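You operate a simulated robot arm through the tools that you are given. There is no shell and no other tool. Be economical: measure what you need, move in short steps, check, and stop when the job is done.

You are at the controls of a simulated robot arm. One attempt, no reset.

JOB
Brush the brown potato clean and store it in the potato drawer.
Fine: put the black brush back, shut the potato drawer and slide the grey plate to its white mark for air. Set down upright: black brush. What is to be rubbed or washed off counts as gone when no trace of it is left.

The check looks at the end state, three seconds after you hand in, the way a careful person would. Anything else that was tipped, shoved, dropped, spilled or broken makes it a failure.

ROBOT AND FRAMES
A 6-joint arm with a two-finger parallel gripper, fixed in place. Base frame: the origin is at the foot of the arm, x ahead of it, y to its left, z up. Lengths are in mm, angles in rad, forces in N, time in s.
With the tool pointing down near the work surface it reaches from about 460 to 880 mm from the base axis. Its first joint turns from -2.007 to 2.007 rad. Payload 4.2 kg.
The tool frame sits at the grasp point between the pads (the TCP): z along the fingers, y along the line on which they close. The tips reach 23 mm beyond it. The gripper opens to 94 mm. The fingers are 38 mm wide and 10 mm thick; the gripper's body (54 by 96 mm) begins 39 mm behind the TCP.
Orientation is that of the tool frame in the base frame, as a unit quaternion [x, y, z, w]. With the fingers straight down and closing along the base's y, the tool's x points along the base's -x, its y along +y and its z along -z.

CONTROLS
- The arm moves only by the tool step_arm. Its argument "rows" is a list that holds one entry, the list of rows, each a list of 7 numbers: the turn, a rotation vector about the tool's x, y, z in rad, then the shift along the tool's x, y, z in mm, then the opening, from 0 (shut) to 1 (fully open). In form: [[[ax, ay, az, tx, ty, tz, claw], ...]]. A call has 1 to 12 rows; each row is the pose to reach, as a shift and turn from the pose commanded when the call began, along the tool's axes at that moment. A row lasts 0.2 s, in which the tool goes at most 50 mm and 0.15 rad; a call with a longer step from one row to the next is refused whole, and so is a gripper value outside its range. Where a pose cannot be reached the arm comes as near as it can. A force on the tool above 50 N (or 10 N above the force at the start of the call, whichever is more), or a blocked arm, ends the call early, and 0.2 s more pass. Each finger travels about 108 mm/s and halts on what it meets, pressing with about 25 N; the grip force reading is that of the motor and also rises with nothing between the fingers. The clock runs only during rows and for 0.2 s after the last one: add rows that repeat a pose to give the fingers time. The reply holds the time, the measured pose of the TCP, the force on the tool along the base axes, the opening and the grip force, in the units named above and with some noise, with the torque about the TCP (base axes, N m) and any sound that the robot's microphone picked up.
- Cameras (640 x 400 px; columns grow to the right, rows downward): "scene" is fixed at [224.8, 495.3, 1594.1]; the picture's right is [-0.87, -0.49, 0.00], its down [-0.34, 0.60, -0.72] and it looks along [0.35, -0.63, -0.69] (base axes); focal length 357 px, centre (320, 200). "wrist" rides on the gripper at [86, 16, -74] in the tool frame; the picture's right is [-0.18, 0.98, 0.00], its down [-0.58, -0.11, -0.81] and it looks along [-0.79, -0.15, 0.59] (tool axes); focal length 243 px, centre (320, 200). There is no depth. A picture from a camera that has moved, and an enlarged one, comes with that camera's place and axes in the base frame and with its lens. The place of the scene camera against the robot may be out by one fixed shift of up to 12 mm in any direction.
- snapshot(camera): a new picture of that camera. It takes no simulated time.
- raise_lower(by): slides the trunk up (or, below 0, down) by that many mm; the arm rides with it, the base frame stays. It gives what a move gives, with no picture.
- close_up(camera, box): a new picture of the part [left, top, right, bottom] of that camera's present view, enlarged. It takes no simulated time.
- close_job(): hands the job in; it is judged then, once.

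Work in short steps. Places have to be worked out from the pictures, the camera data and where the tool is seen: move nearer, look again, correct. Check each grasp and each placing, and mend what went wrong. You have 120 turns and 84 pictures in all, those below and enlarged ones among them. Open the gripper and draw the arm clear of the work before you hand the job in, unless the task says otherwise; then end with one line.

The tools are called after "Request:" as name(argument=value, ...) on one line, values as JSON. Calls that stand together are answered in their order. step_arm: Moves the arm, as the interface text tells. Its arguments: {"type":"object","properties":{"rows":{"type":"array","items":{"type":"array","items":{"type":"array","items":{"type":"number"}}}}},"required":["rows"]} The other tools are called the same way: raise_lower (by) slides the trunk up or down; snapshot (camera) takes a picture; close_up (camera, box) takes an enlarged picture of a part of a camera's view; close_job () hands the job in.

At the start:

```text
clock: 0.0
ee_pos: [554.4, -235.9, 1203.4]
tcp_rot: [0.0, 1.0, 0.0, 0.001]
wrist_force: [-0.6, -1.1, -0.1]
moment: [-0.02, 0.0, 0.0]
finger_gap: 94.1
grip_force: 0.1
trunk travel left (down, up): [-775.0, 215.0]
```

scene: 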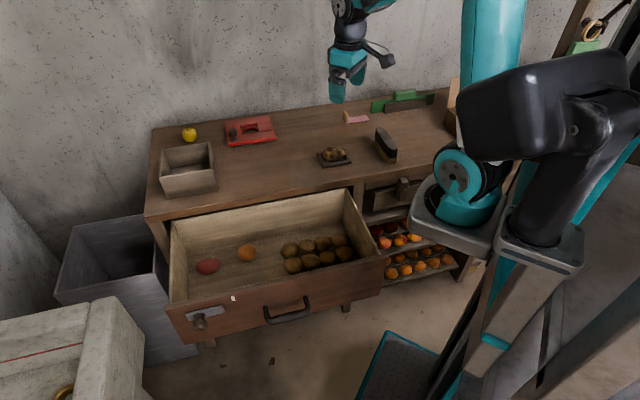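
wrist: 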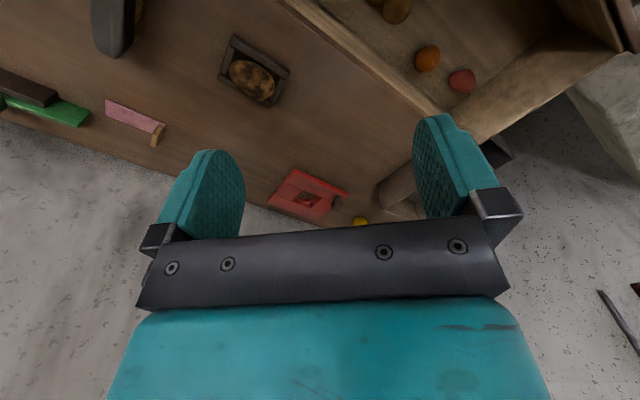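

I start by looking closer at the table and the drawer.

Request:
close_up(camera="scene", box=[300, 70, 480, 190])

Request:
close_up(camera="scene", box=[140, 180, 400, 350])

Request:
close_up(camera="scene", box=[140, 100, 320, 220])

```text
3.33 times, centred on (390, 130) of scene
camera zoom: at [224.8, 495.3, 1594.1], right [-0.87, -0.49, 0.0], down [-0.34, 0.6, -0.72], along [0.35, -0.63, -0.69], focal length 1191 px, centre (87, 433)
```

zoom: 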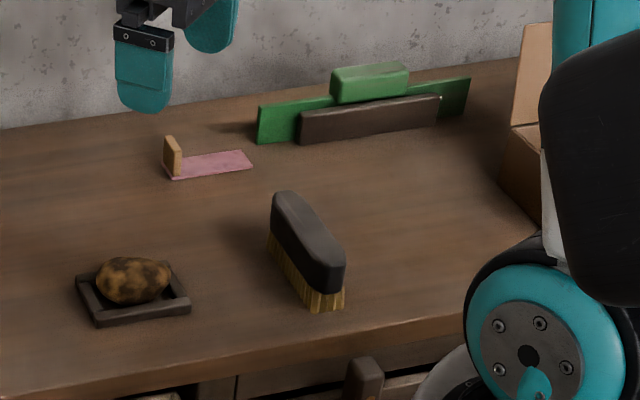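

```text
2.35 times, centred on (270, 265) of scene
camera zoom: at [224.8, 495.3, 1594.1], right [-0.87, -0.49, 0.0], down [-0.34, 0.6, -0.72], along [0.35, -0.63, -0.69], focal length 841 px, centre (438, 47)
```

zoom: 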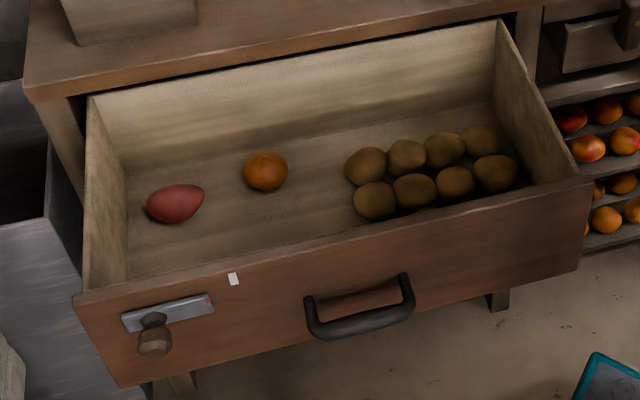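

```text
3.33 times, centred on (230, 160) of scene
camera zoom: at [224.8, 495.3, 1594.1], right [-0.87, -0.49, 0.0], down [-0.34, 0.6, -0.72], along [0.35, -0.63, -0.69], focal length 1191 px, centre (620, 333)
```

zoom: 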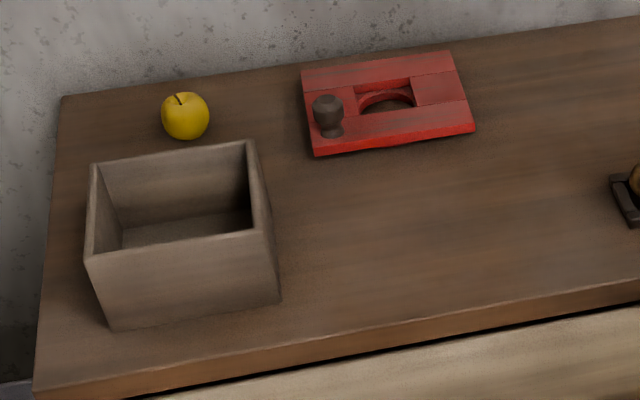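

The potato is near (656,-374,868) and the brush near (517,-475) with its long axis at about -52°. The table front edge runs at 45° in the base frame. I'll lower the trunk a little and turn the tool towards the brush for a look.

Request:
raise_lower(by=-120)

Request:
step_arm(rows=[[[0, 0, 0.15, 9, -36, 0, 1], [0, 0, 0.3, 18, -72, 0, 1], [0, 0, 0.45, 27, -107, 0, 1], [0, 0, 0.6, 36, -143, 0, 1], [0, 0, 0.75, 45, -180, 0, 1], [0, 0, 0.9, 54, -214, 0, 1], [0, 0, 0.9, 54, -214, 0, 1]]])

Request:
snapshot(camera="wrist")

```text
clock: 1.5
ee_pos: [555.5, -235.5, 1084.6]
tcp_rot: [0.0, 1.0, 0.0, -0.001]
wrist_force: [0.0, -0.5, 0.2]
moment: [0.02, -0.02, 0.0]
finger_gap: 94.0
grip_force: 0.1
trunk travel left (down, up): [-655.0, 335.0]
```

```text
clock: 3.1
ee_pos: [502.1, -451.1, 1084.6]
tcp_rot: [0.436, 0.9, 0.0, 0.0]
wrist_force: [0.0, 1.9, -0.5]
moment: [-0.01, -0.03, -0.02]
finger_gap: 94.0
grip_force: 0.0
trunk travel left (down, up): [-655.0, 335.0]
```

```text
78 pictures are left
camera wrist: at [460.8, -373.7, 1159.8], right [0.89, 0.46, 0.0], down [0.28, -0.52, 0.81], along [0.37, -0.71, -0.59], focal length 243 px, centre (320, 200)
```

wrist: 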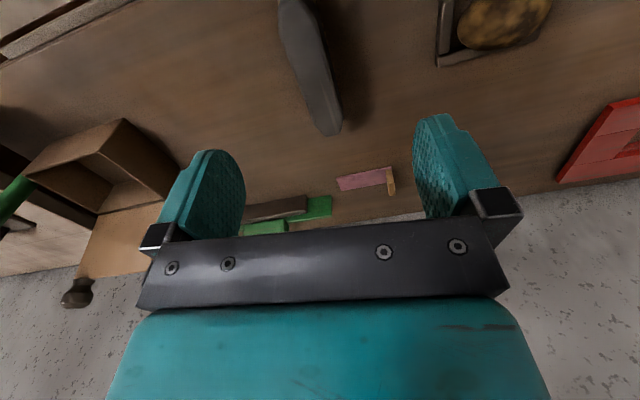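

The far end of the brush is near (560,-535). I'll back off along tool x to see the whole brush.

Request:
step_arm(rows=[[[0, 0, 0, 45, 0, 0, 1], [0, 0, 0, 90, 0, 0, 1], [0, 0, 0, 90, 0, 0, 1]]])

Request:
snapshot(camera="wrist")

```text
clock: 3.9
ee_pos: [444.9, -379.1, 1084.9]
tcp_rot: [0.435, 0.9, 0.0, 0.0]
wrist_force: [0.8, -0.5, 0.5]
moment: [-0.01, -0.02, -0.02]
finger_gap: 94.3
grip_force: 0.1
trunk travel left (down, up): [-655.0, 335.0]
```

```text
77 pictures are left
camera wrist: at [404.6, -302.1, 1159.1], right [0.88, 0.47, 0.0], down [0.28, -0.52, 0.81], along [0.38, -0.71, -0.59], focal length 243 px, centre (320, 200)
```

wrist: 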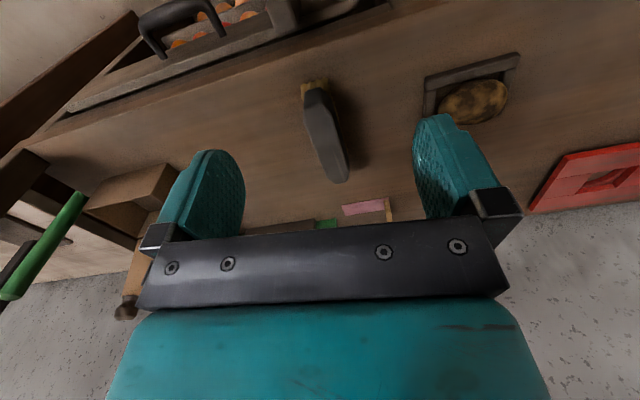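

Request:
close_up(camera="wrist", box=[240, 40, 400, 200])

Request:
close_up(camera="wrist", box=[400, 30, 560, 130])

```text
2.50 times, centred on (320, 120) of wrist
camera zoom: at [404.6, -302.1, 1159.1], right [0.88, 0.47, 0.0], down [0.28, -0.52, 0.81], along [0.38, -0.71, -0.59], focal length 606 px, centre (320, 400)
```

zoom: 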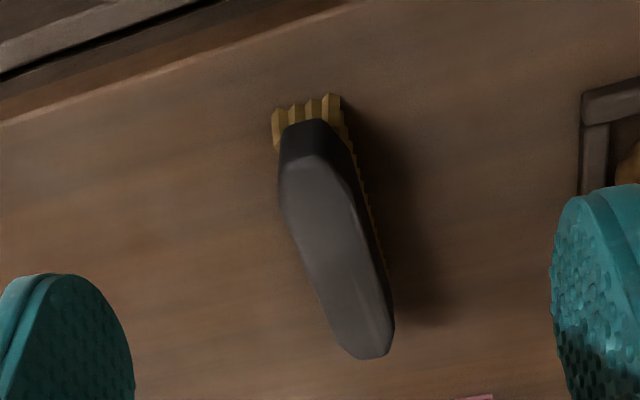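

```text
4.00 times, centred on (480, 80) of wrist
camera zoom: at [404.6, -302.1, 1159.1], right [0.88, 0.47, 0.0], down [0.28, -0.52, 0.81], along [0.38, -0.71, -0.59], focal length 970 px, centre (-320, 680)
```

zoom: 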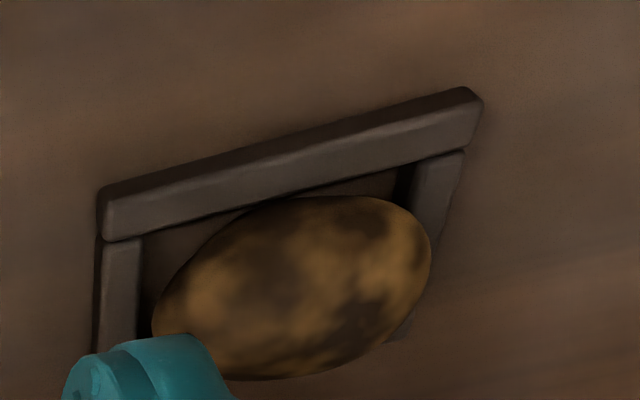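

Brush: centre about (516,-485), top near z 919, axis about -45.5° (perpendicular to the table edge). I'll move above it and look again.

Request:
step_arm(rows=[[[0, 0, -0.03, -42, -3, 20, 1], [0, 0, -0.07, -85, -7, 40, 1], [0, 0, -0.1, -127, -10, 60, 1], [0, 0, -0.1, -127, -10, 85, 1], [0, 0, -0.1, -127, -10, 85, 1]]])

Request:
snapshot(camera="wrist")

Request:
close_up(camera="scene", box=[300, 70, 480, 190])

```text
clock: 5.1
ee_pos: [517.4, -484.8, 999.2]
tcp_rot: [0.389, 0.921, 0.0, 0.0]
wrist_force: [-0.4, 0.4, 0.4]
moment: [0.0, 0.02, -0.05]
finger_gap: 93.7
grip_force: 0.0
trunk travel left (down, up): [-655.0, 335.0]
```

```text
74 pictures are left
camera wrist: at [468.0, -412.0, 1075.0], right [0.83, 0.55, 0.0], down [0.33, -0.49, 0.81], along [0.45, -0.67, -0.59], focal length 243 px, centre (320, 200)
```

wrist: 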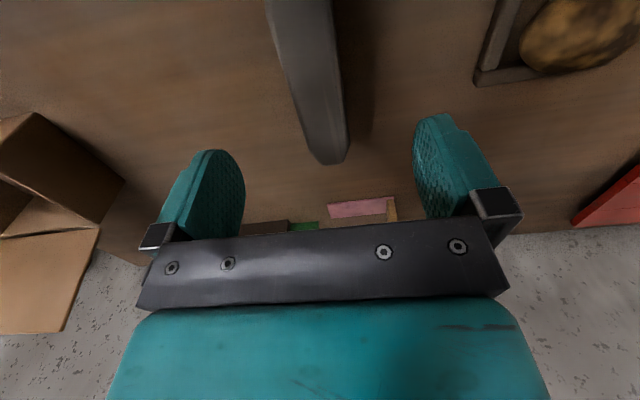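

```text
3.33 times, centred on (390, 130) of scene
camera zoom: at [224.8, 495.3, 1594.1], right [-0.87, -0.49, 0.0], down [-0.34, 0.6, -0.72], along [0.35, -0.63, -0.69], focal length 1191 px, centre (87, 433)
```

zoom: 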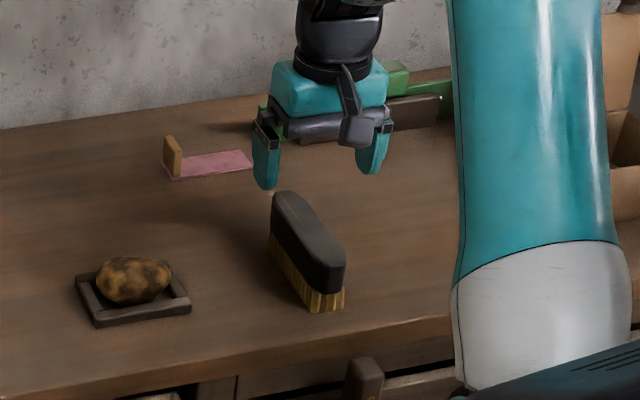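

The tool is centred over the brush within a few mm. I'll descend to z≈905 and close on it.

Request:
step_arm(rows=[[[0, 0, 0, 0, -2, 40, 1], [0, 0, 0, 0, -2, 75, 1], [0, 0, 0, 0, -2, 94, 1], [0, 0, 0, 0, -2, 94, 1]]])

Request:
close_up(camera="scene", box=[330, 80, 450, 180])

```text
clock: 6.1
ee_pos: [515.7, -485.1, 904.8]
tcp_rot: [0.39, 0.921, 0.001, 0.0]
wrist_force: [-0.2, 0.3, 0.4]
moment: [-0.04, 0.01, 0.0]
finger_gap: 93.9
grip_force: 0.0
trunk travel left (down, up): [-655.0, 335.0]
```

```text
4.00 times, centred on (390, 130) of scene
camera zoom: at [224.8, 495.3, 1594.1], right [-0.87, -0.49, 0.0], down [-0.34, 0.6, -0.72], along [0.35, -0.63, -0.69], focal length 1429 px, centre (40, 480)
```

zoom: 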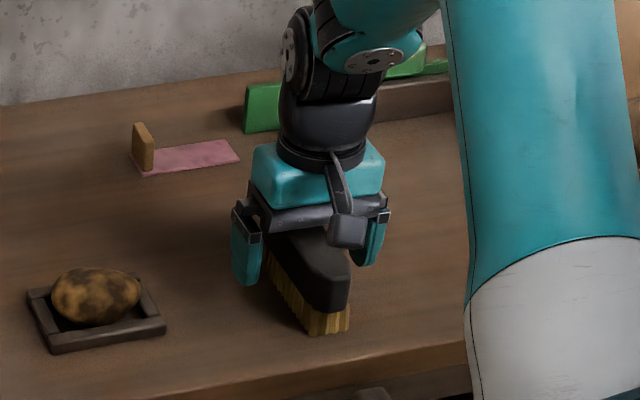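

The fingers straddle the brush body. Closing.

Request:
step_arm(rows=[[[0, 0, 0, 0, 0, 0, 0.6], [0, 0, 0, 0, 0, 0, 0.3], [0, 0, 0, 0, 0, 0, 0.0], [0, 0, 0, 0, 0, 0, 0.0]]])

Request:
step_arm(rows=[[[0, 0, 0, 0, 0, -20, 0], [0, 0, 0, 0, 0, -60, 0], [0, 0, 0, 0, 0, -100, 0], [0, 0, 0, 0, 0, -100, 0]]])

Request:
close_up(camera="scene", box=[310, 60, 460, 180])

Request:
snapshot(camera="wrist")

```text
clock: 7.1
ee_pos: [513.4, -485.7, 907.2]
tcp_rot: [0.39, 0.921, 0.0, 0.0]
wrist_force: [-0.1, -1.2, 0.1]
moment: [-0.07, -0.07, -0.02]
finger_gap: 35.7
grip_force: 24.5
trunk travel left (down, up): [-655.0, 335.0]
```

```text
clock: 8.1
ee_pos: [514.4, -487.0, 1005.3]
tcp_rot: [0.39, 0.921, 0.0, 0.0]
wrist_force: [1.0, -0.7, -1.4]
moment: [0.0, -0.01, -0.04]
finger_gap: 36.1
grip_force: 24.9
trunk travel left (down, up): [-655.0, 335.0]
```

```text
3.33 times, centred on (385, 120) of scene
camera zoom: at [224.8, 495.3, 1594.1], right [-0.87, -0.49, 0.0], down [-0.34, 0.6, -0.72], along [0.35, -0.63, -0.69], focal length 1191 px, centre (103, 467)
```

zoom: 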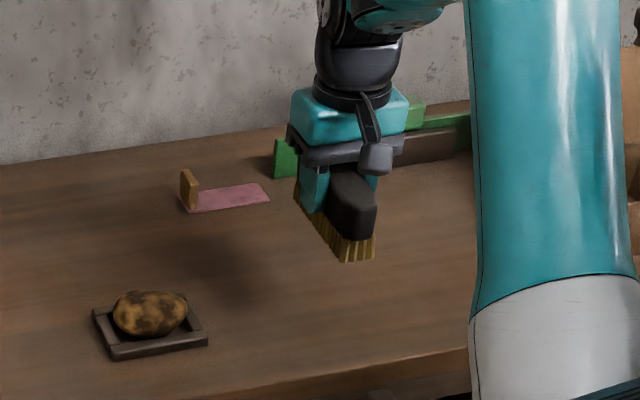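

```text
70 pictures are left
camera wrist: at [466.8, -413.4, 1079.9], right [0.83, 0.55, 0.0], down [0.33, -0.49, 0.81], along [0.45, -0.67, -0.59], focal length 243 px, centre (320, 200)
```

wrist: 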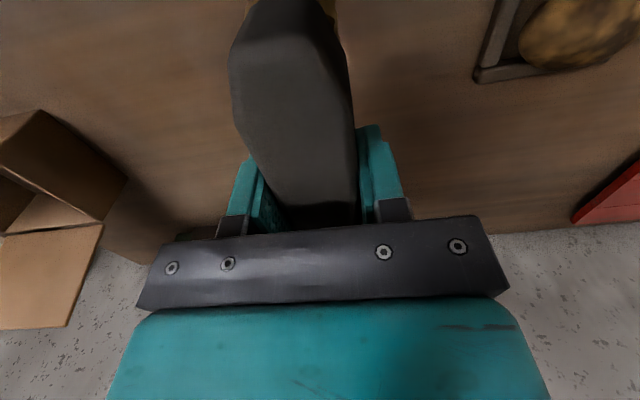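

Brush held (gap 36 mm) upright; release pose is TCP ≈ (514.5,-486,906). I back off along tool x to see the potato and tray properly.

Request:
step_arm(rows=[[[0, 0, 0, 40, 20, 0, 0], [0, 0, 0, 70, 30, 0, 0], [0, 0, 0, 70, 30, 0, 0]]])

Request:
snapshot(camera="wrist")

```text
clock: 8.9
ee_pos: [488.7, -414.0, 1004.3]
tcp_rot: [0.391, 0.921, 0.0, 0.001]
wrist_force: [-0.7, 0.1, -1.3]
moment: [0.02, -0.01, -0.02]
finger_gap: 35.8
grip_force: 25.0
trunk travel left (down, up): [-655.0, 335.0]
```

```text
69 pictures are left
camera wrist: at [439.1, -341.8, 1078.9], right [0.83, 0.55, 0.0], down [0.33, -0.49, 0.81], along [0.45, -0.67, -0.59], focal length 243 px, centre (320, 200)
```

wrist: 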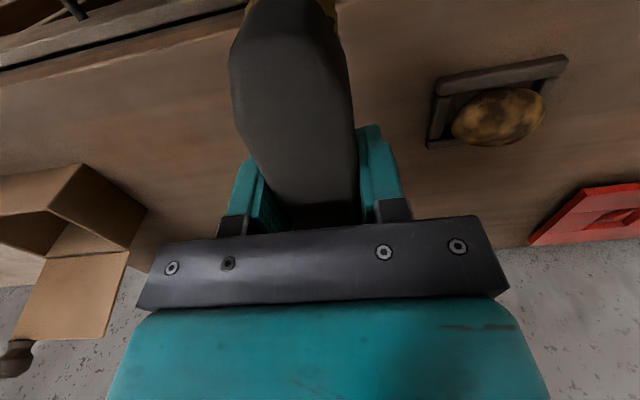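

Tray centre ≈ (645,-367), potato centre ≈ (646,-364), potato top ≈ z 915. I bring the brush above it, still clear.

Request:
step_arm(rows=[[[0, 0, 0, -20, 40, 0, 0], [0, 0, 0, -40, 80, 0, 0], [0, 0, 0, -60, 120, 0, 0], [0, 0, 0, -73, 148, 0, 0], [0, 0, 0, -73, 148, 20, 0], [0, 0, 0, -73, 148, 20, 0]]])

Request:
close_up(camera="scene", box=[260, 80, 410, 200])

```text
clock: 10.3
ee_pos: [645.5, -363.6, 984.1]
tcp_rot: [0.389, 0.921, 0.0, 0.001]
wrist_force: [-0.9, 0.1, -1.5]
moment: [0.01, -0.01, 0.01]
finger_gap: 35.6
grip_force: 24.6
trunk travel left (down, up): [-655.0, 335.0]
```

```text
3.33 times, centred on (335, 140) of scene
camera zoom: at [224.8, 495.3, 1594.1], right [-0.87, -0.49, 0.0], down [-0.34, 0.6, -0.72], along [0.35, -0.63, -0.69], focal length 1191 px, centre (270, 400)
```

zoom: 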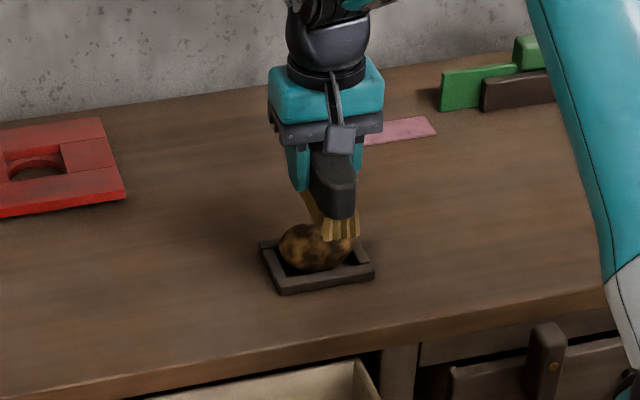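

Brush hangs above the potato. Lowering slowly and watching force.

Request:
step_arm(rows=[[[0, 0, 0, 0, 0, 6, 0], [0, 0, 0, 0, 0, 12, 0], [0, 0, 0, 0, 0, 16, 0]]])

Request:
close_up(camera="scene", box=[300, 110, 390, 180])

```text
clock: 11.1
ee_pos: [644.4, -363.9, 969.4]
tcp_rot: [0.39, 0.921, 0.0, -0.001]
wrist_force: [-0.7, 0.3, -1.7]
moment: [0.0, 0.0, -0.01]
finger_gap: 35.7
grip_force: 24.7
trunk travel left (down, up): [-655.0, 335.0]
```

```text
5.71 times, centred on (345, 145) of scene
camera zoom: at [224.8, 495.3, 1594.1], right [-0.87, -0.49, 0.0], down [-0.34, 0.6, -0.72], along [0.35, -0.63, -0.69], focal length 2042 px, centre (177, 514)
```

zoom: 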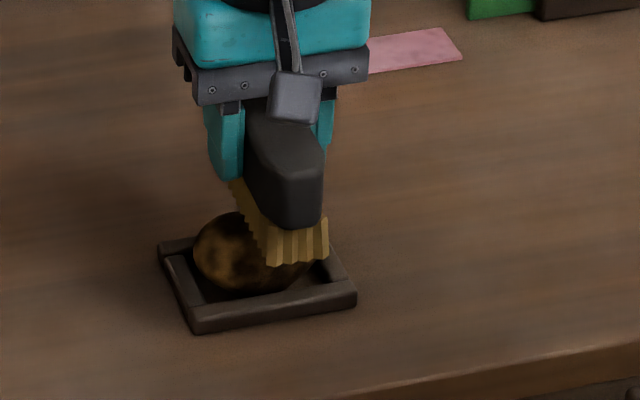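

No contact yet. Continuing down in small steps.

Request:
step_arm(rows=[[[0, 0, 0, 0, 0, 3, 0], [0, 0, 0, 0, 0, 6, 0]]])

Request:
step_arm(rows=[[[0, 0, 0, 0, 0, 2, 0], [0, 0, 0, 0, 0, 4, 0]]])

```text
clock: 11.7
ee_pos: [644.7, -364.7, 962.8]
tcp_rot: [0.391, 0.92, 0.0, 0.0]
wrist_force: [-1.1, 0.2, -1.7]
moment: [0.0, -0.01, -0.04]
finger_gap: 36.0
grip_force: 24.9
trunk travel left (down, up): [-655.0, 335.0]
```

```text
clock: 12.3
ee_pos: [644.4, -364.9, 959.1]
tcp_rot: [0.39, 0.921, 0.0, 0.0]
wrist_force: [0.3, 0.0, -2.0]
moment: [0.04, 0.02, -0.01]
finger_gap: 35.7
grip_force: 24.6
trunk travel left (down, up): [-655.0, 335.0]
```

Request:
step_arm(rows=[[[0, 0, 0, 0, 0, 2, 0], [0, 0, 0, 0, 0, 4, 0]]])

Request:
close_up(camera="scene", box=[300, 110, 390, 180])

```text
clock: 12.9
ee_pos: [644.7, -364.0, 954.7]
tcp_rot: [0.39, 0.921, 0.0, 0.0]
wrist_force: [0.1, 0.2, -1.4]
moment: [-0.01, 0.02, 0.03]
finger_gap: 35.8
grip_force: 25.3
trunk travel left (down, up): [-655.0, 335.0]
```

```text
5.71 times, centred on (345, 145) of scene
camera zoom: at [224.8, 495.3, 1594.1], right [-0.87, -0.49, 0.0], down [-0.34, 0.6, -0.72], along [0.35, -0.63, -0.69], focal length 2042 px, centre (177, 514)
```

zoom: 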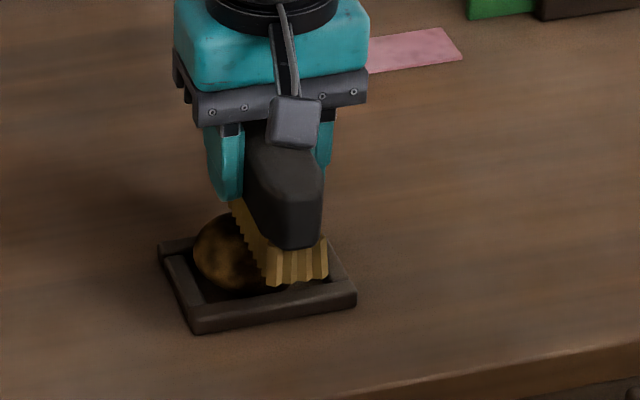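

Still no force. Lowering further in small steps.

Request:
step_arm(rows=[[[0, 0, 0, 0, 0, 2, 0], [0, 0, 0, 0, 0, 4, 0]]])

Request:
step_arm(rows=[[[0, 0, 0, 0, 0, 2, 0], [0, 0, 0, 0, 0, 4, 0]]])

```text
clock: 13.5
ee_pos: [645.6, -365.2, 953.0]
tcp_rot: [0.39, 0.921, 0.0, -0.001]
wrist_force: [-0.1, 0.9, 2.1]
moment: [0.01, 0.02, 0.02]
finger_gap: 35.7
grip_force: 25.0
trunk travel left (down, up): [-655.0, 335.0]
```

```text
clock: 14.1
ee_pos: [644.9, -365.0, 949.4]
tcp_rot: [0.391, 0.921, 0.0, 0.003]
wrist_force: [-0.9, 1.5, 26.7]
moment: [-0.01, -0.08, 0.01]
finger_gap: 35.8
grip_force: 24.7
trunk travel left (down, up): [-655.0, 335.0]
```

Contact at TCP z≈952 (27 N now). I ease up 2 mm and make small strokes along the brush's length.

Request:
step_arm(rows=[[[0, 0, 0, 0, 0, -3, 0], [0, 0, 0, 15, 0, -3, 0], [0, 0, 0, 30, 0, -3, 0], [0, 0, 0, 10, 0, -3, 0], [0, 0, 0, -10, 0, -3, 0], [0, 0, 0, -30, 0, -3, 0], [0, 0, 0, -10, 0, -3, 0], [0, 0, 0, 10, 0, -3, 0], [0, 0, 0, 30, 0, -3, 0], [0, 0, 0, 10, 0, -3, 0], [0, 0, 0, 0, 0, -3, 0]]])

Request:
close_up(camera="scene", box=[300, 110, 390, 180])

```text
clock: 16.5
ee_pos: [645.0, -364.4, 950.1]
tcp_rot: [0.389, 0.921, 0.0, -0.001]
wrist_force: [-0.1, -0.1, -1.4]
moment: [0.01, 0.04, 0.0]
finger_gap: 35.7
grip_force: 25.5
trunk travel left (down, up): [-655.0, 335.0]
```

```text
5.71 times, centred on (345, 145) of scene
camera zoom: at [224.8, 495.3, 1594.1], right [-0.87, -0.49, 0.0], down [-0.34, 0.6, -0.72], along [0.35, -0.63, -0.69], focal length 2042 px, centre (177, 514)
```

zoom: 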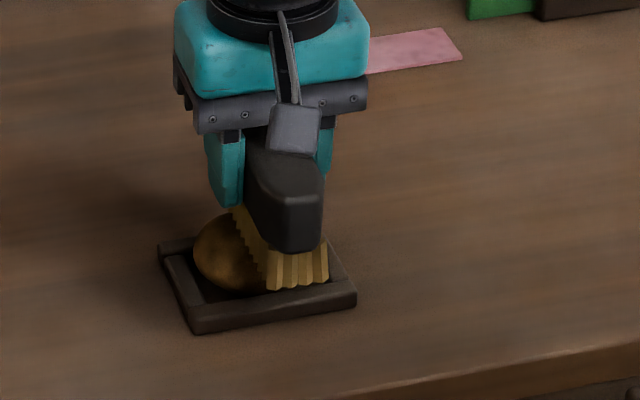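

The dirt is fading. More strokes with slight pressure, then lift to look.

Request:
step_arm(rows=[[[0, 0, 0, 0, 0, 2, 0], [0, 0, 0, 20, 0, 2, 0], [0, 0, 0, 35, 0, 2, 0], [0, 0, 0, 10, 0, 2, 0], [0, 0, 0, -15, 0, 2, 0], [0, 0, 0, -35, 0, 2, 0], [0, 0, 0, -10, 0, 2, 0], [0, 0, 0, 15, 0, 2, 0], [0, 0, 0, 35, 0, 2, 0], [0, 0, 0, 10, 0, 2, 0], [0, 0, 0, -10, 0, 2, 0], [0, 0, 0, 0, 0, 0, 0]]])

Request:
step_arm(rows=[[[0, 0, 0, 0, 0, -30, 0], [0, 0, 0, 0, -30, -50, 0], [0, 0, 0, 0, -70, -50, 0], [0, 0, 0, 0, -110, -50, 0], [0, 0, 0, 0, -110, -50, 0]]])

Request:
close_up(camera="scene", box=[300, 120, 380, 180])

Request:
snapshot(camera="wrist")

```text
clock: 19.1
ee_pos: [644.6, -363.5, 948.6]
tcp_rot: [0.39, 0.921, 0.0, -0.001]
wrist_force: [-0.2, -0.5, 0.1]
moment: [-0.02, -0.02, 0.02]
finger_gap: 35.8
grip_force: 25.2
trunk travel left (down, up): [-655.0, 335.0]
```

```text
clock: 20.3
ee_pos: [565.4, -442.0, 998.5]
tcp_rot: [0.389, 0.921, 0.0, -0.001]
wrist_force: [0.0, 0.2, -1.4]
moment: [-0.06, -0.03, 0.01]
finger_gap: 35.9
grip_force: 24.6
trunk travel left (down, up): [-655.0, 335.0]
```

```text
6.67 times, centred on (340, 150) of scene
camera zoom: at [224.8, 495.3, 1594.1], right [-0.87, -0.49, 0.0], down [-0.34, 0.6, -0.72], along [0.35, -0.63, -0.69], focal length 2382 px, centre (187, 533)
```

zoom: 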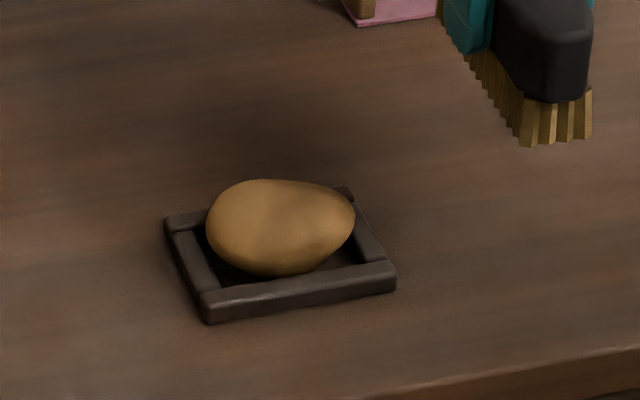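

```text
63 pictures are left
camera wrist: at [517.8, -368.4, 1074.6], right [0.83, 0.55, 0.0], down [0.33, -0.49, 0.81], along [0.45, -0.67, -0.59], focal length 243 px, centre (320, 200)
```

wrist: 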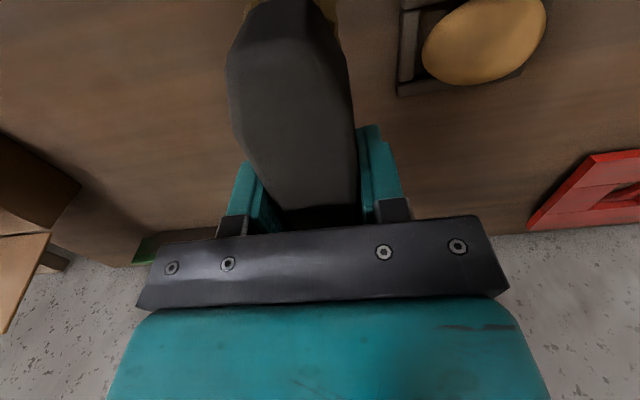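

Looks clean, but I check for faint traces.

Request:
close_up(camera="wrist", box=[390, 0, 560, 105])

Request:
close_up(camera="scene", box=[316, 135, 352, 165])

```text
3.76 times, centred on (475, 52) of wrist
camera zoom: at [517.8, -368.4, 1074.6], right [0.83, 0.55, 0.0], down [0.33, -0.49, 0.81], along [0.45, -0.67, -0.59], focal length 913 px, centre (-264, 755)
```

zoom: 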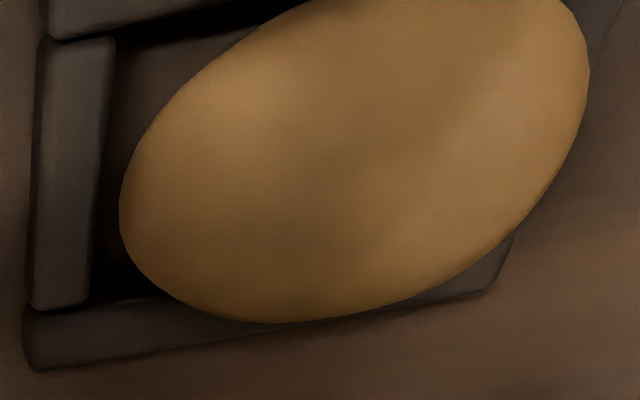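

```text
13.33 times, centred on (334, 150) of scene
camera zoom: at [224.8, 495.3, 1594.1], right [-0.87, -0.49, 0.0], down [-0.34, 0.6, -0.72], along [0.35, -0.63, -0.69], focal length 4764 px, centre (133, 867)
```

zoom: 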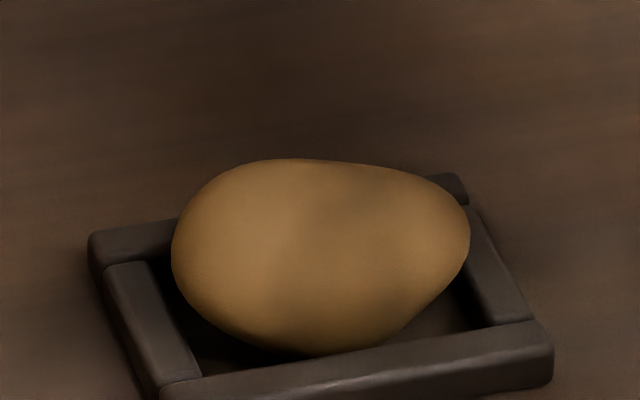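

A faint haze may remain, so I'll do another pass of strokes.

Request:
step_arm(rows=[[[0, 0, 0, 0, 40, 0, 0], [0, 0, 0, 0, 80, 0, 0], [0, 0, 0, 0, 110, 0, 0], [0, 0, 0, 0, 110, 30, 0], [0, 0, 0, 0, 110, 46, 0], [0, 0, 0, 0, 110, 50, 0]]])

Request:
step_arm(rows=[[[0, 0, 0, 0, 0, 2, 0], [0, 0, 0, 0, 0, 2, 0]]])

```text
clock: 21.7
ee_pos: [645.2, -363.4, 949.3]
tcp_rot: [0.39, 0.921, 0.0, 0.0]
wrist_force: [0.2, 0.9, -1.6]
moment: [0.02, 0.01, 0.02]
finger_gap: 35.8
grip_force: 25.1
trunk travel left (down, up): [-655.0, 335.0]
```

```text
clock: 22.3
ee_pos: [644.3, -365.7, 948.0]
tcp_rot: [0.39, 0.921, 0.0, -0.001]
wrist_force: [-0.7, 0.9, 3.5]
moment: [0.03, 0.04, -0.01]
finger_gap: 35.8
grip_force: 25.1
trunk travel left (down, up): [-655.0, 335.0]
```

Request:
step_arm(rows=[[[0, 0, 0, 0, 0, 1, 0], [0, 0, 0, 20, 0, 1, 0], [0, 0, 0, 35, 0, 1, 0], [0, 0, 0, 10, 0, 1, 0], [0, 0, 0, -15, 0, 1, 0], [0, 0, 0, -35, 0, 1, 0], [0, 0, 0, -10, 0, 1, 0], [0, 0, 0, 15, 0, 1, 0], [0, 0, 0, 35, 0, 1, 0], [0, 0, 0, 10, 0, 1, 0], [0, 0, 0, -15, 0, 1, 0], [0, 0, 0, 0, 0, 1, 0]]])

Request:
step_arm(rows=[[[0, 0, 0, 0, 0, 0, 0], [0, 0, 0, 0, -12, 0, 0], [0, 0, 0, 20, -12, 0, 0], [0, 0, 0, -10, -12, 0, 0], [0, 0, 0, -30, -12, 0, 0], [0, 0, 0, -10, 0, 0, 0], [0, 0, 0, 0, 12, 0, 0], [0, 0, 0, 20, 12, 0, 0], [0, 0, 0, -10, 12, 0, 0], [0, 0, 0, -30, 12, 0, 0], [0, 0, 0, -10, 5, 0, 0], [0, 0, 0, 0, 0, 0, 0]]])

Request:
step_arm(rows=[[[0, 0, 0, 0, 0, -30, 0], [0, 0, 0, 0, -30, -50, 0], [0, 0, 0, 0, -70, -50, 0], [0, 0, 0, 0, -110, -50, 0], [0, 0, 0, 0, -150, -50, 0], [0, 0, 0, 0, -184, -50, 0], [0, 0, 0, 0, -184, -50, 0]]])

Request:
close_up(camera="scene", box=[316, 135, 352, 165])

Request:
snapshot(camera="wrist")

```text
clock: 24.9
ee_pos: [645.6, -365.4, 946.7]
tcp_rot: [0.39, 0.921, 0.0, 0.001]
wrist_force: [2.9, -3.3, 11.4]
moment: [-0.17, -0.21, -0.05]
finger_gap: 36.1
grip_force: 25.4
trunk travel left (down, up): [-655.0, 335.0]
```

```text
clock: 27.5
ee_pos: [644.2, -364.4, 947.6]
tcp_rot: [0.39, 0.921, -0.001, 0.001]
wrist_force: [4.1, -1.9, 8.8]
moment: [-0.06, -0.22, 0.01]
finger_gap: 35.7
grip_force: 25.4
trunk travel left (down, up): [-655.0, 335.0]
```

```text
clock: 29.1
ee_pos: [511.0, -492.2, 997.8]
tcp_rot: [0.389, 0.921, -0.001, 0.0]
wrist_force: [-0.1, 0.5, -2.0]
moment: [-0.02, 0.05, 0.0]
finger_gap: 35.8
grip_force: 25.1
trunk travel left (down, up): [-655.0, 335.0]
```

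```text
13.33 times, centred on (334, 150) of scene
camera zoom: at [224.8, 495.3, 1594.1], right [-0.87, -0.49, 0.0], down [-0.34, 0.6, -0.72], along [0.35, -0.63, -0.69], focal length 4764 px, centre (133, 867)
```

zoom: 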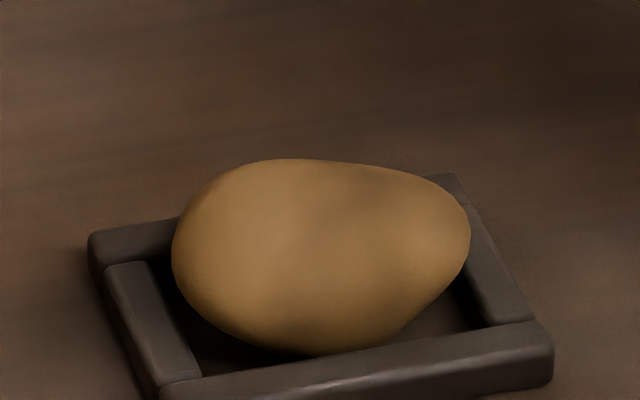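

```text
59 pictures are left
camera wrist: at [463.3, -420.1, 1072.3], right [0.83, 0.55, 0.0], down [0.33, -0.49, 0.81], along [0.45, -0.67, -0.59], focal length 243 px, centre (320, 200)
```

wrist: 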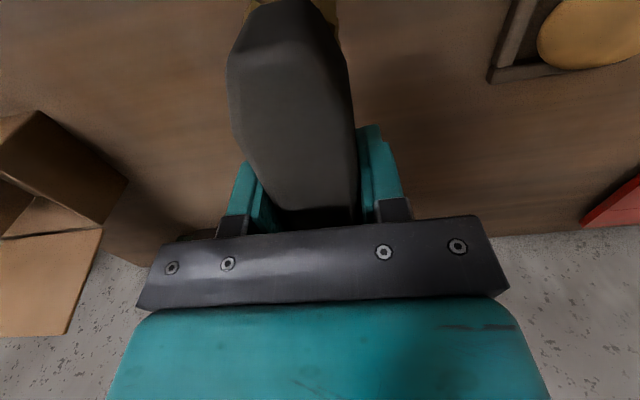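

No change between passes, so the remaining tone is just shading: the potato is clean. Now I return the brush to its original place (514.5,-486).

Request:
step_arm(rows=[[[0, 0, 0, 2, 7, 40, 0], [0, 0, 0, 2, 7, 75, 0], [0, 0, 0, 2, 7, 86, 0], [0, 0, 0, 2, 7, 88, 0], [0, 0, 0, 2, 7, 88, 0]]])

Request:
step_arm(rows=[[[0, 0, 0, 0, 0, 1, 0], [0, 0, 0, 0, 0, 2, 0], [0, 0, 0, 0, 0, 3, 0]]])

```text
clock: 30.3
ee_pos: [516.2, -485.2, 908.7]
tcp_rot: [0.39, 0.921, 0.0, 0.0]
wrist_force: [-0.2, -0.3, -1.4]
moment: [-0.02, -0.01, 0.03]
finger_gap: 35.9
grip_force: 25.0
trunk travel left (down, up): [-655.0, 335.0]
```

```text
clock: 31.1
ee_pos: [514.0, -485.3, 906.3]
tcp_rot: [0.389, 0.921, -0.001, -0.001]
wrist_force: [-0.4, 0.1, -2.6]
moment: [-0.01, 0.02, -0.02]
finger_gap: 36.0
grip_force: 24.7
trunk travel left (down, up): [-655.0, 335.0]
```

Request:
step_arm(rows=[[[0, 0, 0, 0, 0, 1, 0], [0, 0, 0, 0, 0, 2, 0]]])

Request:
close_up(camera="scene", box=[330, 80, 450, 180])

```text
clock: 31.7
ee_pos: [516.3, -486.4, 903.3]
tcp_rot: [0.39, 0.921, 0.0, -0.001]
wrist_force: [0.5, 0.2, -0.4]
moment: [0.03, -0.02, 0.03]
finger_gap: 35.7
grip_force: 24.8
trunk travel left (down, up): [-655.0, 335.0]
```

```text
4.00 times, centred on (390, 130) of scene
camera zoom: at [224.8, 495.3, 1594.1], right [-0.87, -0.49, 0.0], down [-0.34, 0.6, -0.72], along [0.35, -0.63, -0.69], focal length 1429 px, centre (40, 480)
```

zoom: 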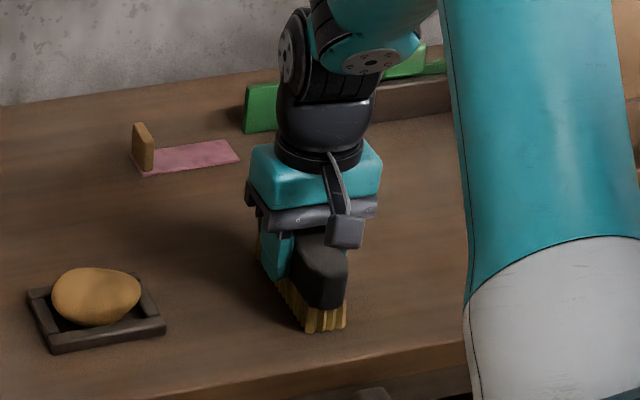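

Bristles still about 2 mm above the table; continue down by 1 mm steps until contact.

Request:
step_arm(rows=[[[0, 0, 0, 0, 0, 1, 0], [0, 0, 0, 0, 0, 2, 0]]])

Request:
step_arm(rows=[[[0, 0, 0, 0, 0, 1, 0]]])

```text
clock: 32.3
ee_pos: [516.9, -486.5, 901.9]
tcp_rot: [0.39, 0.921, 0.0, 0.0]
wrist_force: [0.6, -0.4, -1.4]
moment: [0.0, 0.01, 0.03]
finger_gap: 36.0
grip_force: 25.2
trunk travel left (down, up): [-655.0, 335.0]
```

```text
clock: 32.7
ee_pos: [516.6, -485.6, 901.5]
tcp_rot: [0.389, 0.921, -0.001, 0.0]
wrist_force: [-1.5, 1.3, 5.2]
moment: [0.31, 0.31, 0.02]
finger_gap: 35.8
grip_force: 24.8
trunk travel left (down, up): [-655.0, 335.0]
```

Contact. Opening slowly and lifting.

Request:
step_arm(rows=[[[0, 0, 0, 0, 0, 0, 0.42], [0, 0, 0, 0, 0, 0, 0.5], [0, 0, 0, 0, 0, 0, 0.8], [0, 0, 0, 0, 0, 0, 1], [0, 0, 0, 0, 0, 0, 1]]])

Request:
step_arm(rows=[[[0, 0, 0, 0, 0, -30, 1], [0, 0, 0, 0, 0, -70, 1], [0, 0, 0, 0, 0, -110, 1], [0, 0, 0, 0, 0, -110, 1]]])

Request:
close_up(camera="scene", box=[300, 70, 480, 190])

```text
clock: 33.9
ee_pos: [515.8, -486.7, 900.9]
tcp_rot: [0.39, 0.921, -0.001, 0.0]
wrist_force: [0.3, -0.2, -0.1]
moment: [0.0, -0.01, -0.04]
finger_gap: 94.0
grip_force: 0.1
trunk travel left (down, up): [-655.0, 335.0]
```

```text
clock: 34.9
ee_pos: [516.0, -485.5, 1011.8]
tcp_rot: [0.39, 0.921, 0.0, 0.0]
wrist_force: [-0.1, -0.4, 0.5]
moment: [0.0, 0.01, -0.04]
finger_gap: 94.1
grip_force: 0.1
trunk travel left (down, up): [-655.0, 335.0]
```

```text
3.33 times, centred on (390, 130) of scene
camera zoom: at [224.8, 495.3, 1594.1], right [-0.87, -0.49, 0.0], down [-0.34, 0.6, -0.72], along [0.35, -0.63, -0.69], focal length 1191 px, centre (87, 433)
```

zoom: 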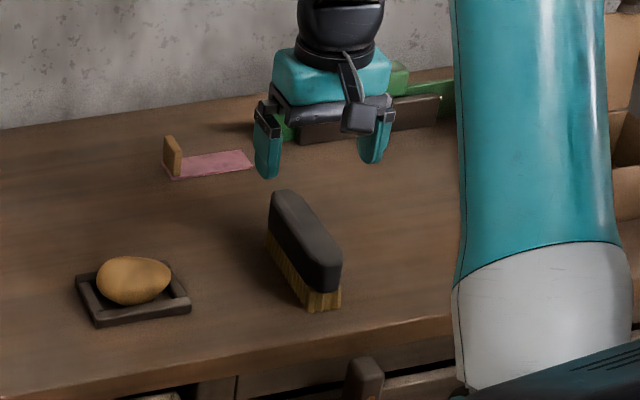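

Brush stands upright at its place. Next I turn the gripper 90° to grip the potato across its short axis, and stop above and slightly behind for a look.

Request:
step_arm(rows=[[[0, 0, -0.14, 0, 12, -5, 1], [0, 0, -0.28, 0, 24, -10, 1], [0, 0, -0.42, 0, 37, -15, 1], [0, 0, -0.56, -1, 49, -20, 1], [0, 0, -0.7, -1, 61, -24, 1], [0, 0, -0.84, -2, 74, -28, 1], [0, 0, -0.98, -2, 86, -28, 1], [0, 0, -1.12, -2, 98, -28, 1], [0, 0, -1.26, -3, 111, -28, 1], [0, 0, -1.41, -3, 123, -28, 1], [0, 0, -1.55, -3, 136, -28, 1], [0, 0, -1.55, -3, 136, -28, 1]]])

Request:
snapshot(camera="wrist")

```text
clock: 37.5
ee_pos: [615.9, -393.3, 1038.6]
tcp_rot: [-0.367, 0.93, -0.001, 0.0]
wrist_force: [-1.3, 0.2, 0.0]
moment: [0.01, -0.02, 0.01]
finger_gap: 94.0
grip_force: 0.0
trunk travel left (down, up): [-655.0, 335.0]
```

```text
56 pictures are left
camera wrist: at [542.3, -441.0, 1114.1], right [-0.54, 0.84, 0.0], down [0.5, 0.32, 0.81], along [0.68, 0.43, -0.59], focal length 243 px, centre (320, 200)
```

wrist: 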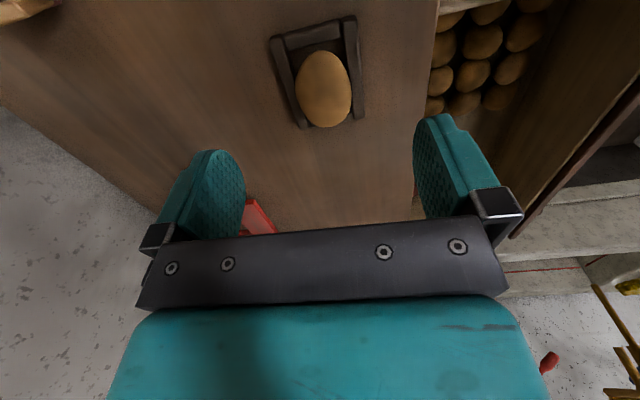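

Potato centre ≈ (650,-367), axis 41°, width ≈ 56 mm. I move over it and down to z≈925 for a check.

Request:
step_arm(rows=[[[0, 0, 0, -20, -2, 20, 1], [0, 0, 0, -42, -4, 50, 1], [0, 0, 0, -42, -4, 90, 1], [0, 0, 0, -42, -4, 114, 1], [0, 0, 0, -42, -4, 114, 1]]])

Request:
close_up(camera="scene", box=[290, 100, 380, 180])

Request:
snapshot(camera="wrist")

```text
clock: 38.7
ee_pos: [648.1, -368.3, 925.8]
tcp_rot: [-0.366, 0.931, 0.0, 0.0]
wrist_force: [0.7, 0.4, -0.3]
moment: [0.02, -0.02, 0.0]
finger_gap: 94.0
grip_force: 0.1
trunk travel left (down, up): [-655.0, 335.0]
```

```text
5.00 times, centred on (335, 140) of scene
camera zoom: at [224.8, 495.3, 1594.1], right [-0.87, -0.49, 0.0], down [-0.34, 0.6, -0.72], along [0.35, -0.63, -0.69], focal length 1787 px, centre (245, 500)
```

zoom: 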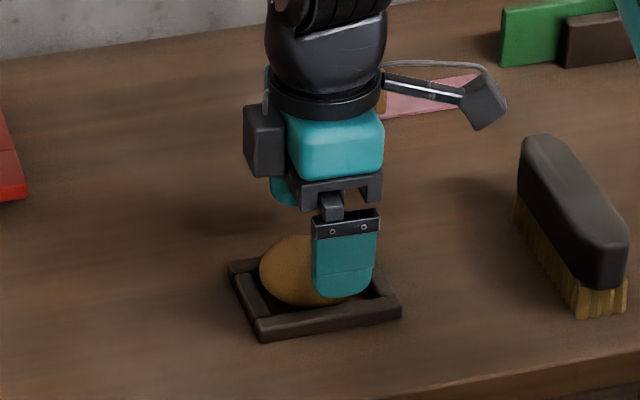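

```text
54 pictures are left
camera wrist: at [574.4, -415.3, 1000.8], right [-0.53, 0.84, 0.0], down [0.5, 0.32, 0.81], along [0.68, 0.43, -0.59], focal length 243 px, centre (320, 200)
```

wrist: 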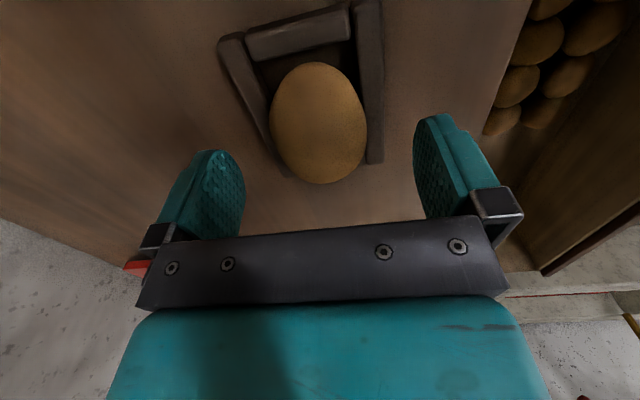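

Well centred. Descending to z≈898 (tips just above the tray rim).

Request:
step_arm(rows=[[[0, 0, 0, -1, 1, 15, 1], [0, 0, 0, -1, 1, 23, 1], [0, 0, 0, -1, 1, 28, 1], [0, 0, 0, -1, 1, 28, 1]]])

Request:
close_up(camera="scene", box=[300, 120, 380, 180])

```text
clock: 39.7
ee_pos: [649.4, -366.9, 897.5]
tcp_rot: [-0.365, 0.931, 0.001, 0.0]
wrist_force: [1.0, 0.3, -0.6]
moment: [0.01, 0.02, -0.01]
finger_gap: 93.8
grip_force: 0.1
trunk travel left (down, up): [-655.0, 335.0]
```

```text
6.67 times, centred on (340, 150) of scene
camera zoom: at [224.8, 495.3, 1594.1], right [-0.87, -0.49, 0.0], down [-0.34, 0.6, -0.72], along [0.35, -0.63, -0.69], focal length 2382 px, centre (187, 533)
```

zoom: 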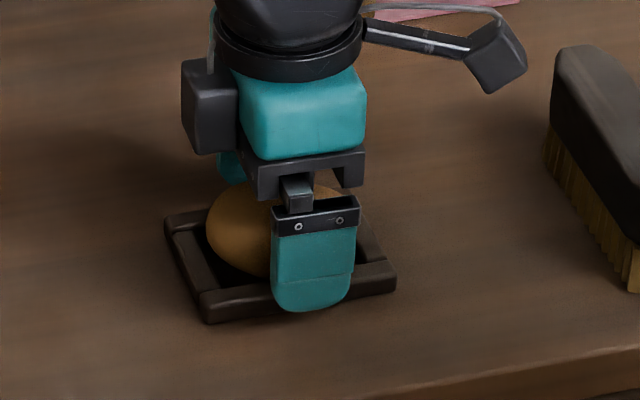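

I zoom in to judge whether the closing fingers clear the tray rim.

Request:
close_up(camera="scene", box=[310, 145, 358, 175])

Request:
close_up(camera="wrist", box=[200, 40, 460, 220])

```text
13.33 times, centred on (334, 160) of scene
camera zoom: at [224.8, 495.3, 1594.1], right [-0.87, -0.49, 0.0], down [-0.34, 0.6, -0.72], along [0.35, -0.63, -0.69], focal length 4764 px, centre (133, 733)
```

zoom: 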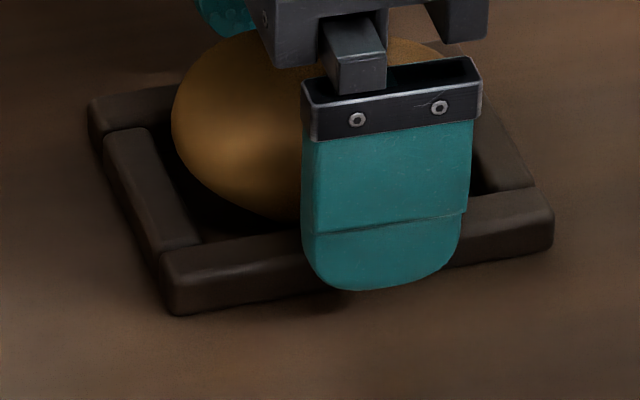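

```text
2.22 times, centred on (330, 130) of wrist
camera zoom: at [575.1, -414.2, 972.4], right [-0.53, 0.84, 0.0], down [0.5, 0.32, 0.81], along [0.68, 0.43, -0.59], focal length 539 px, centre (298, 356)
```

zoom: 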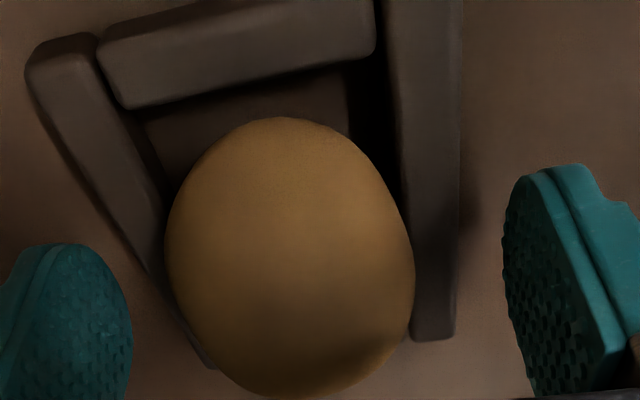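

The rim seems higher than I thought (~879) and potato equator ~890, so I rise 10 mm to keep the tips clear of the rim, then close.

Request:
step_arm(rows=[[[0, 0, 0, 0, 0, -10, 1], [0, 0, 0, 0, 0, -10, 0.85], [0, 0, 0, 0, 0, -10, 0.7], [0, 0, 0, 0, 0, -10, 0.7]]])

Request:
close_up(camera="scene", box=[310, 145, 358, 175])

```text
clock: 40.7
ee_pos: [650.4, -366.9, 907.9]
tcp_rot: [-0.366, 0.931, 0.0, 0.0]
wrist_force: [0.1, -0.2, -0.4]
moment: [-0.04, -0.01, -0.01]
finger_gap: 65.8
grip_force: 0.1
trunk travel left (down, up): [-655.0, 335.0]
```

```text
13.33 times, centred on (334, 160) of scene
camera zoom: at [224.8, 495.3, 1594.1], right [-0.87, -0.49, 0.0], down [-0.34, 0.6, -0.72], along [0.35, -0.63, -0.69], focal length 4764 px, centre (133, 733)
```

zoom: 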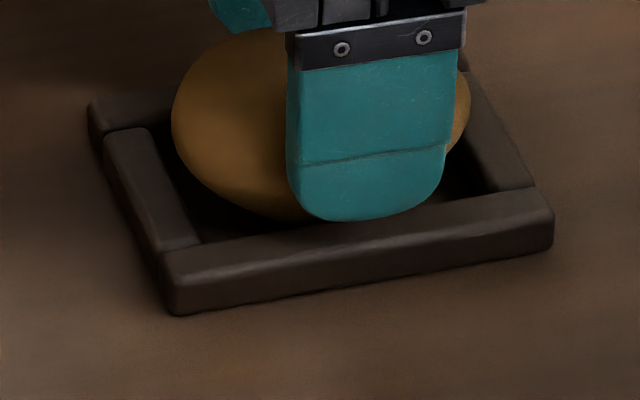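

Clear of the rim. Closing onto the potato and lifting a little.

Request:
step_arm(rows=[[[0, 0, 0, 0, 0, 0, 0.6], [0, 0, 0, 0, 0, 0, 0.5], [0, 0, 0, 0, 0, 0, 0.3], [0, 0, 0, 0, 0, 0, 0.3]]])

Request:
step_arm(rows=[[[0, 0, 0, 0, 0, -10, 0.3], [0, 0, 0, 0, 0, -25, 0.3], [0, 0, 0, 0, 0, -40, 0.3]]])

Request:
close_up(camera="scene", box=[300, 110, 380, 180])

```text
clock: 41.7
ee_pos: [648.6, -367.4, 908.4]
tcp_rot: [-0.367, 0.93, -0.001, 0.001]
wrist_force: [2.2, -5.1, 2.1]
moment: [-0.16, -0.04, 0.1]
finger_gap: 47.9
grip_force: 25.2
trunk travel left (down, up): [-655.0, 335.0]
```

```text
clock: 42.5
ee_pos: [649.5, -368.7, 946.1]
tcp_rot: [-0.367, 0.93, 0.0, 0.0]
wrist_force: [0.2, 0.1, -1.4]
moment: [-0.01, 0.01, 0.03]
finger_gap: 48.5
grip_force: 25.0
trunk travel left (down, up): [-655.0, 335.0]
```

```text
5.71 times, centred on (340, 145) of scene
camera zoom: at [224.8, 495.3, 1594.1], right [-0.87, -0.49, 0.0], down [-0.34, 0.6, -0.72], along [0.35, -0.63, -0.69], focal length 2042 px, centre (206, 514)
```

zoom: 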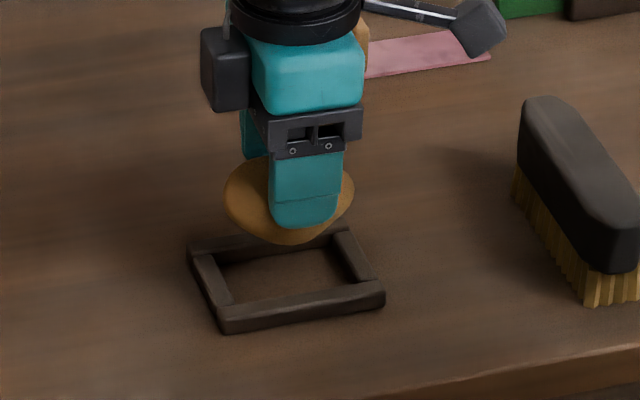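

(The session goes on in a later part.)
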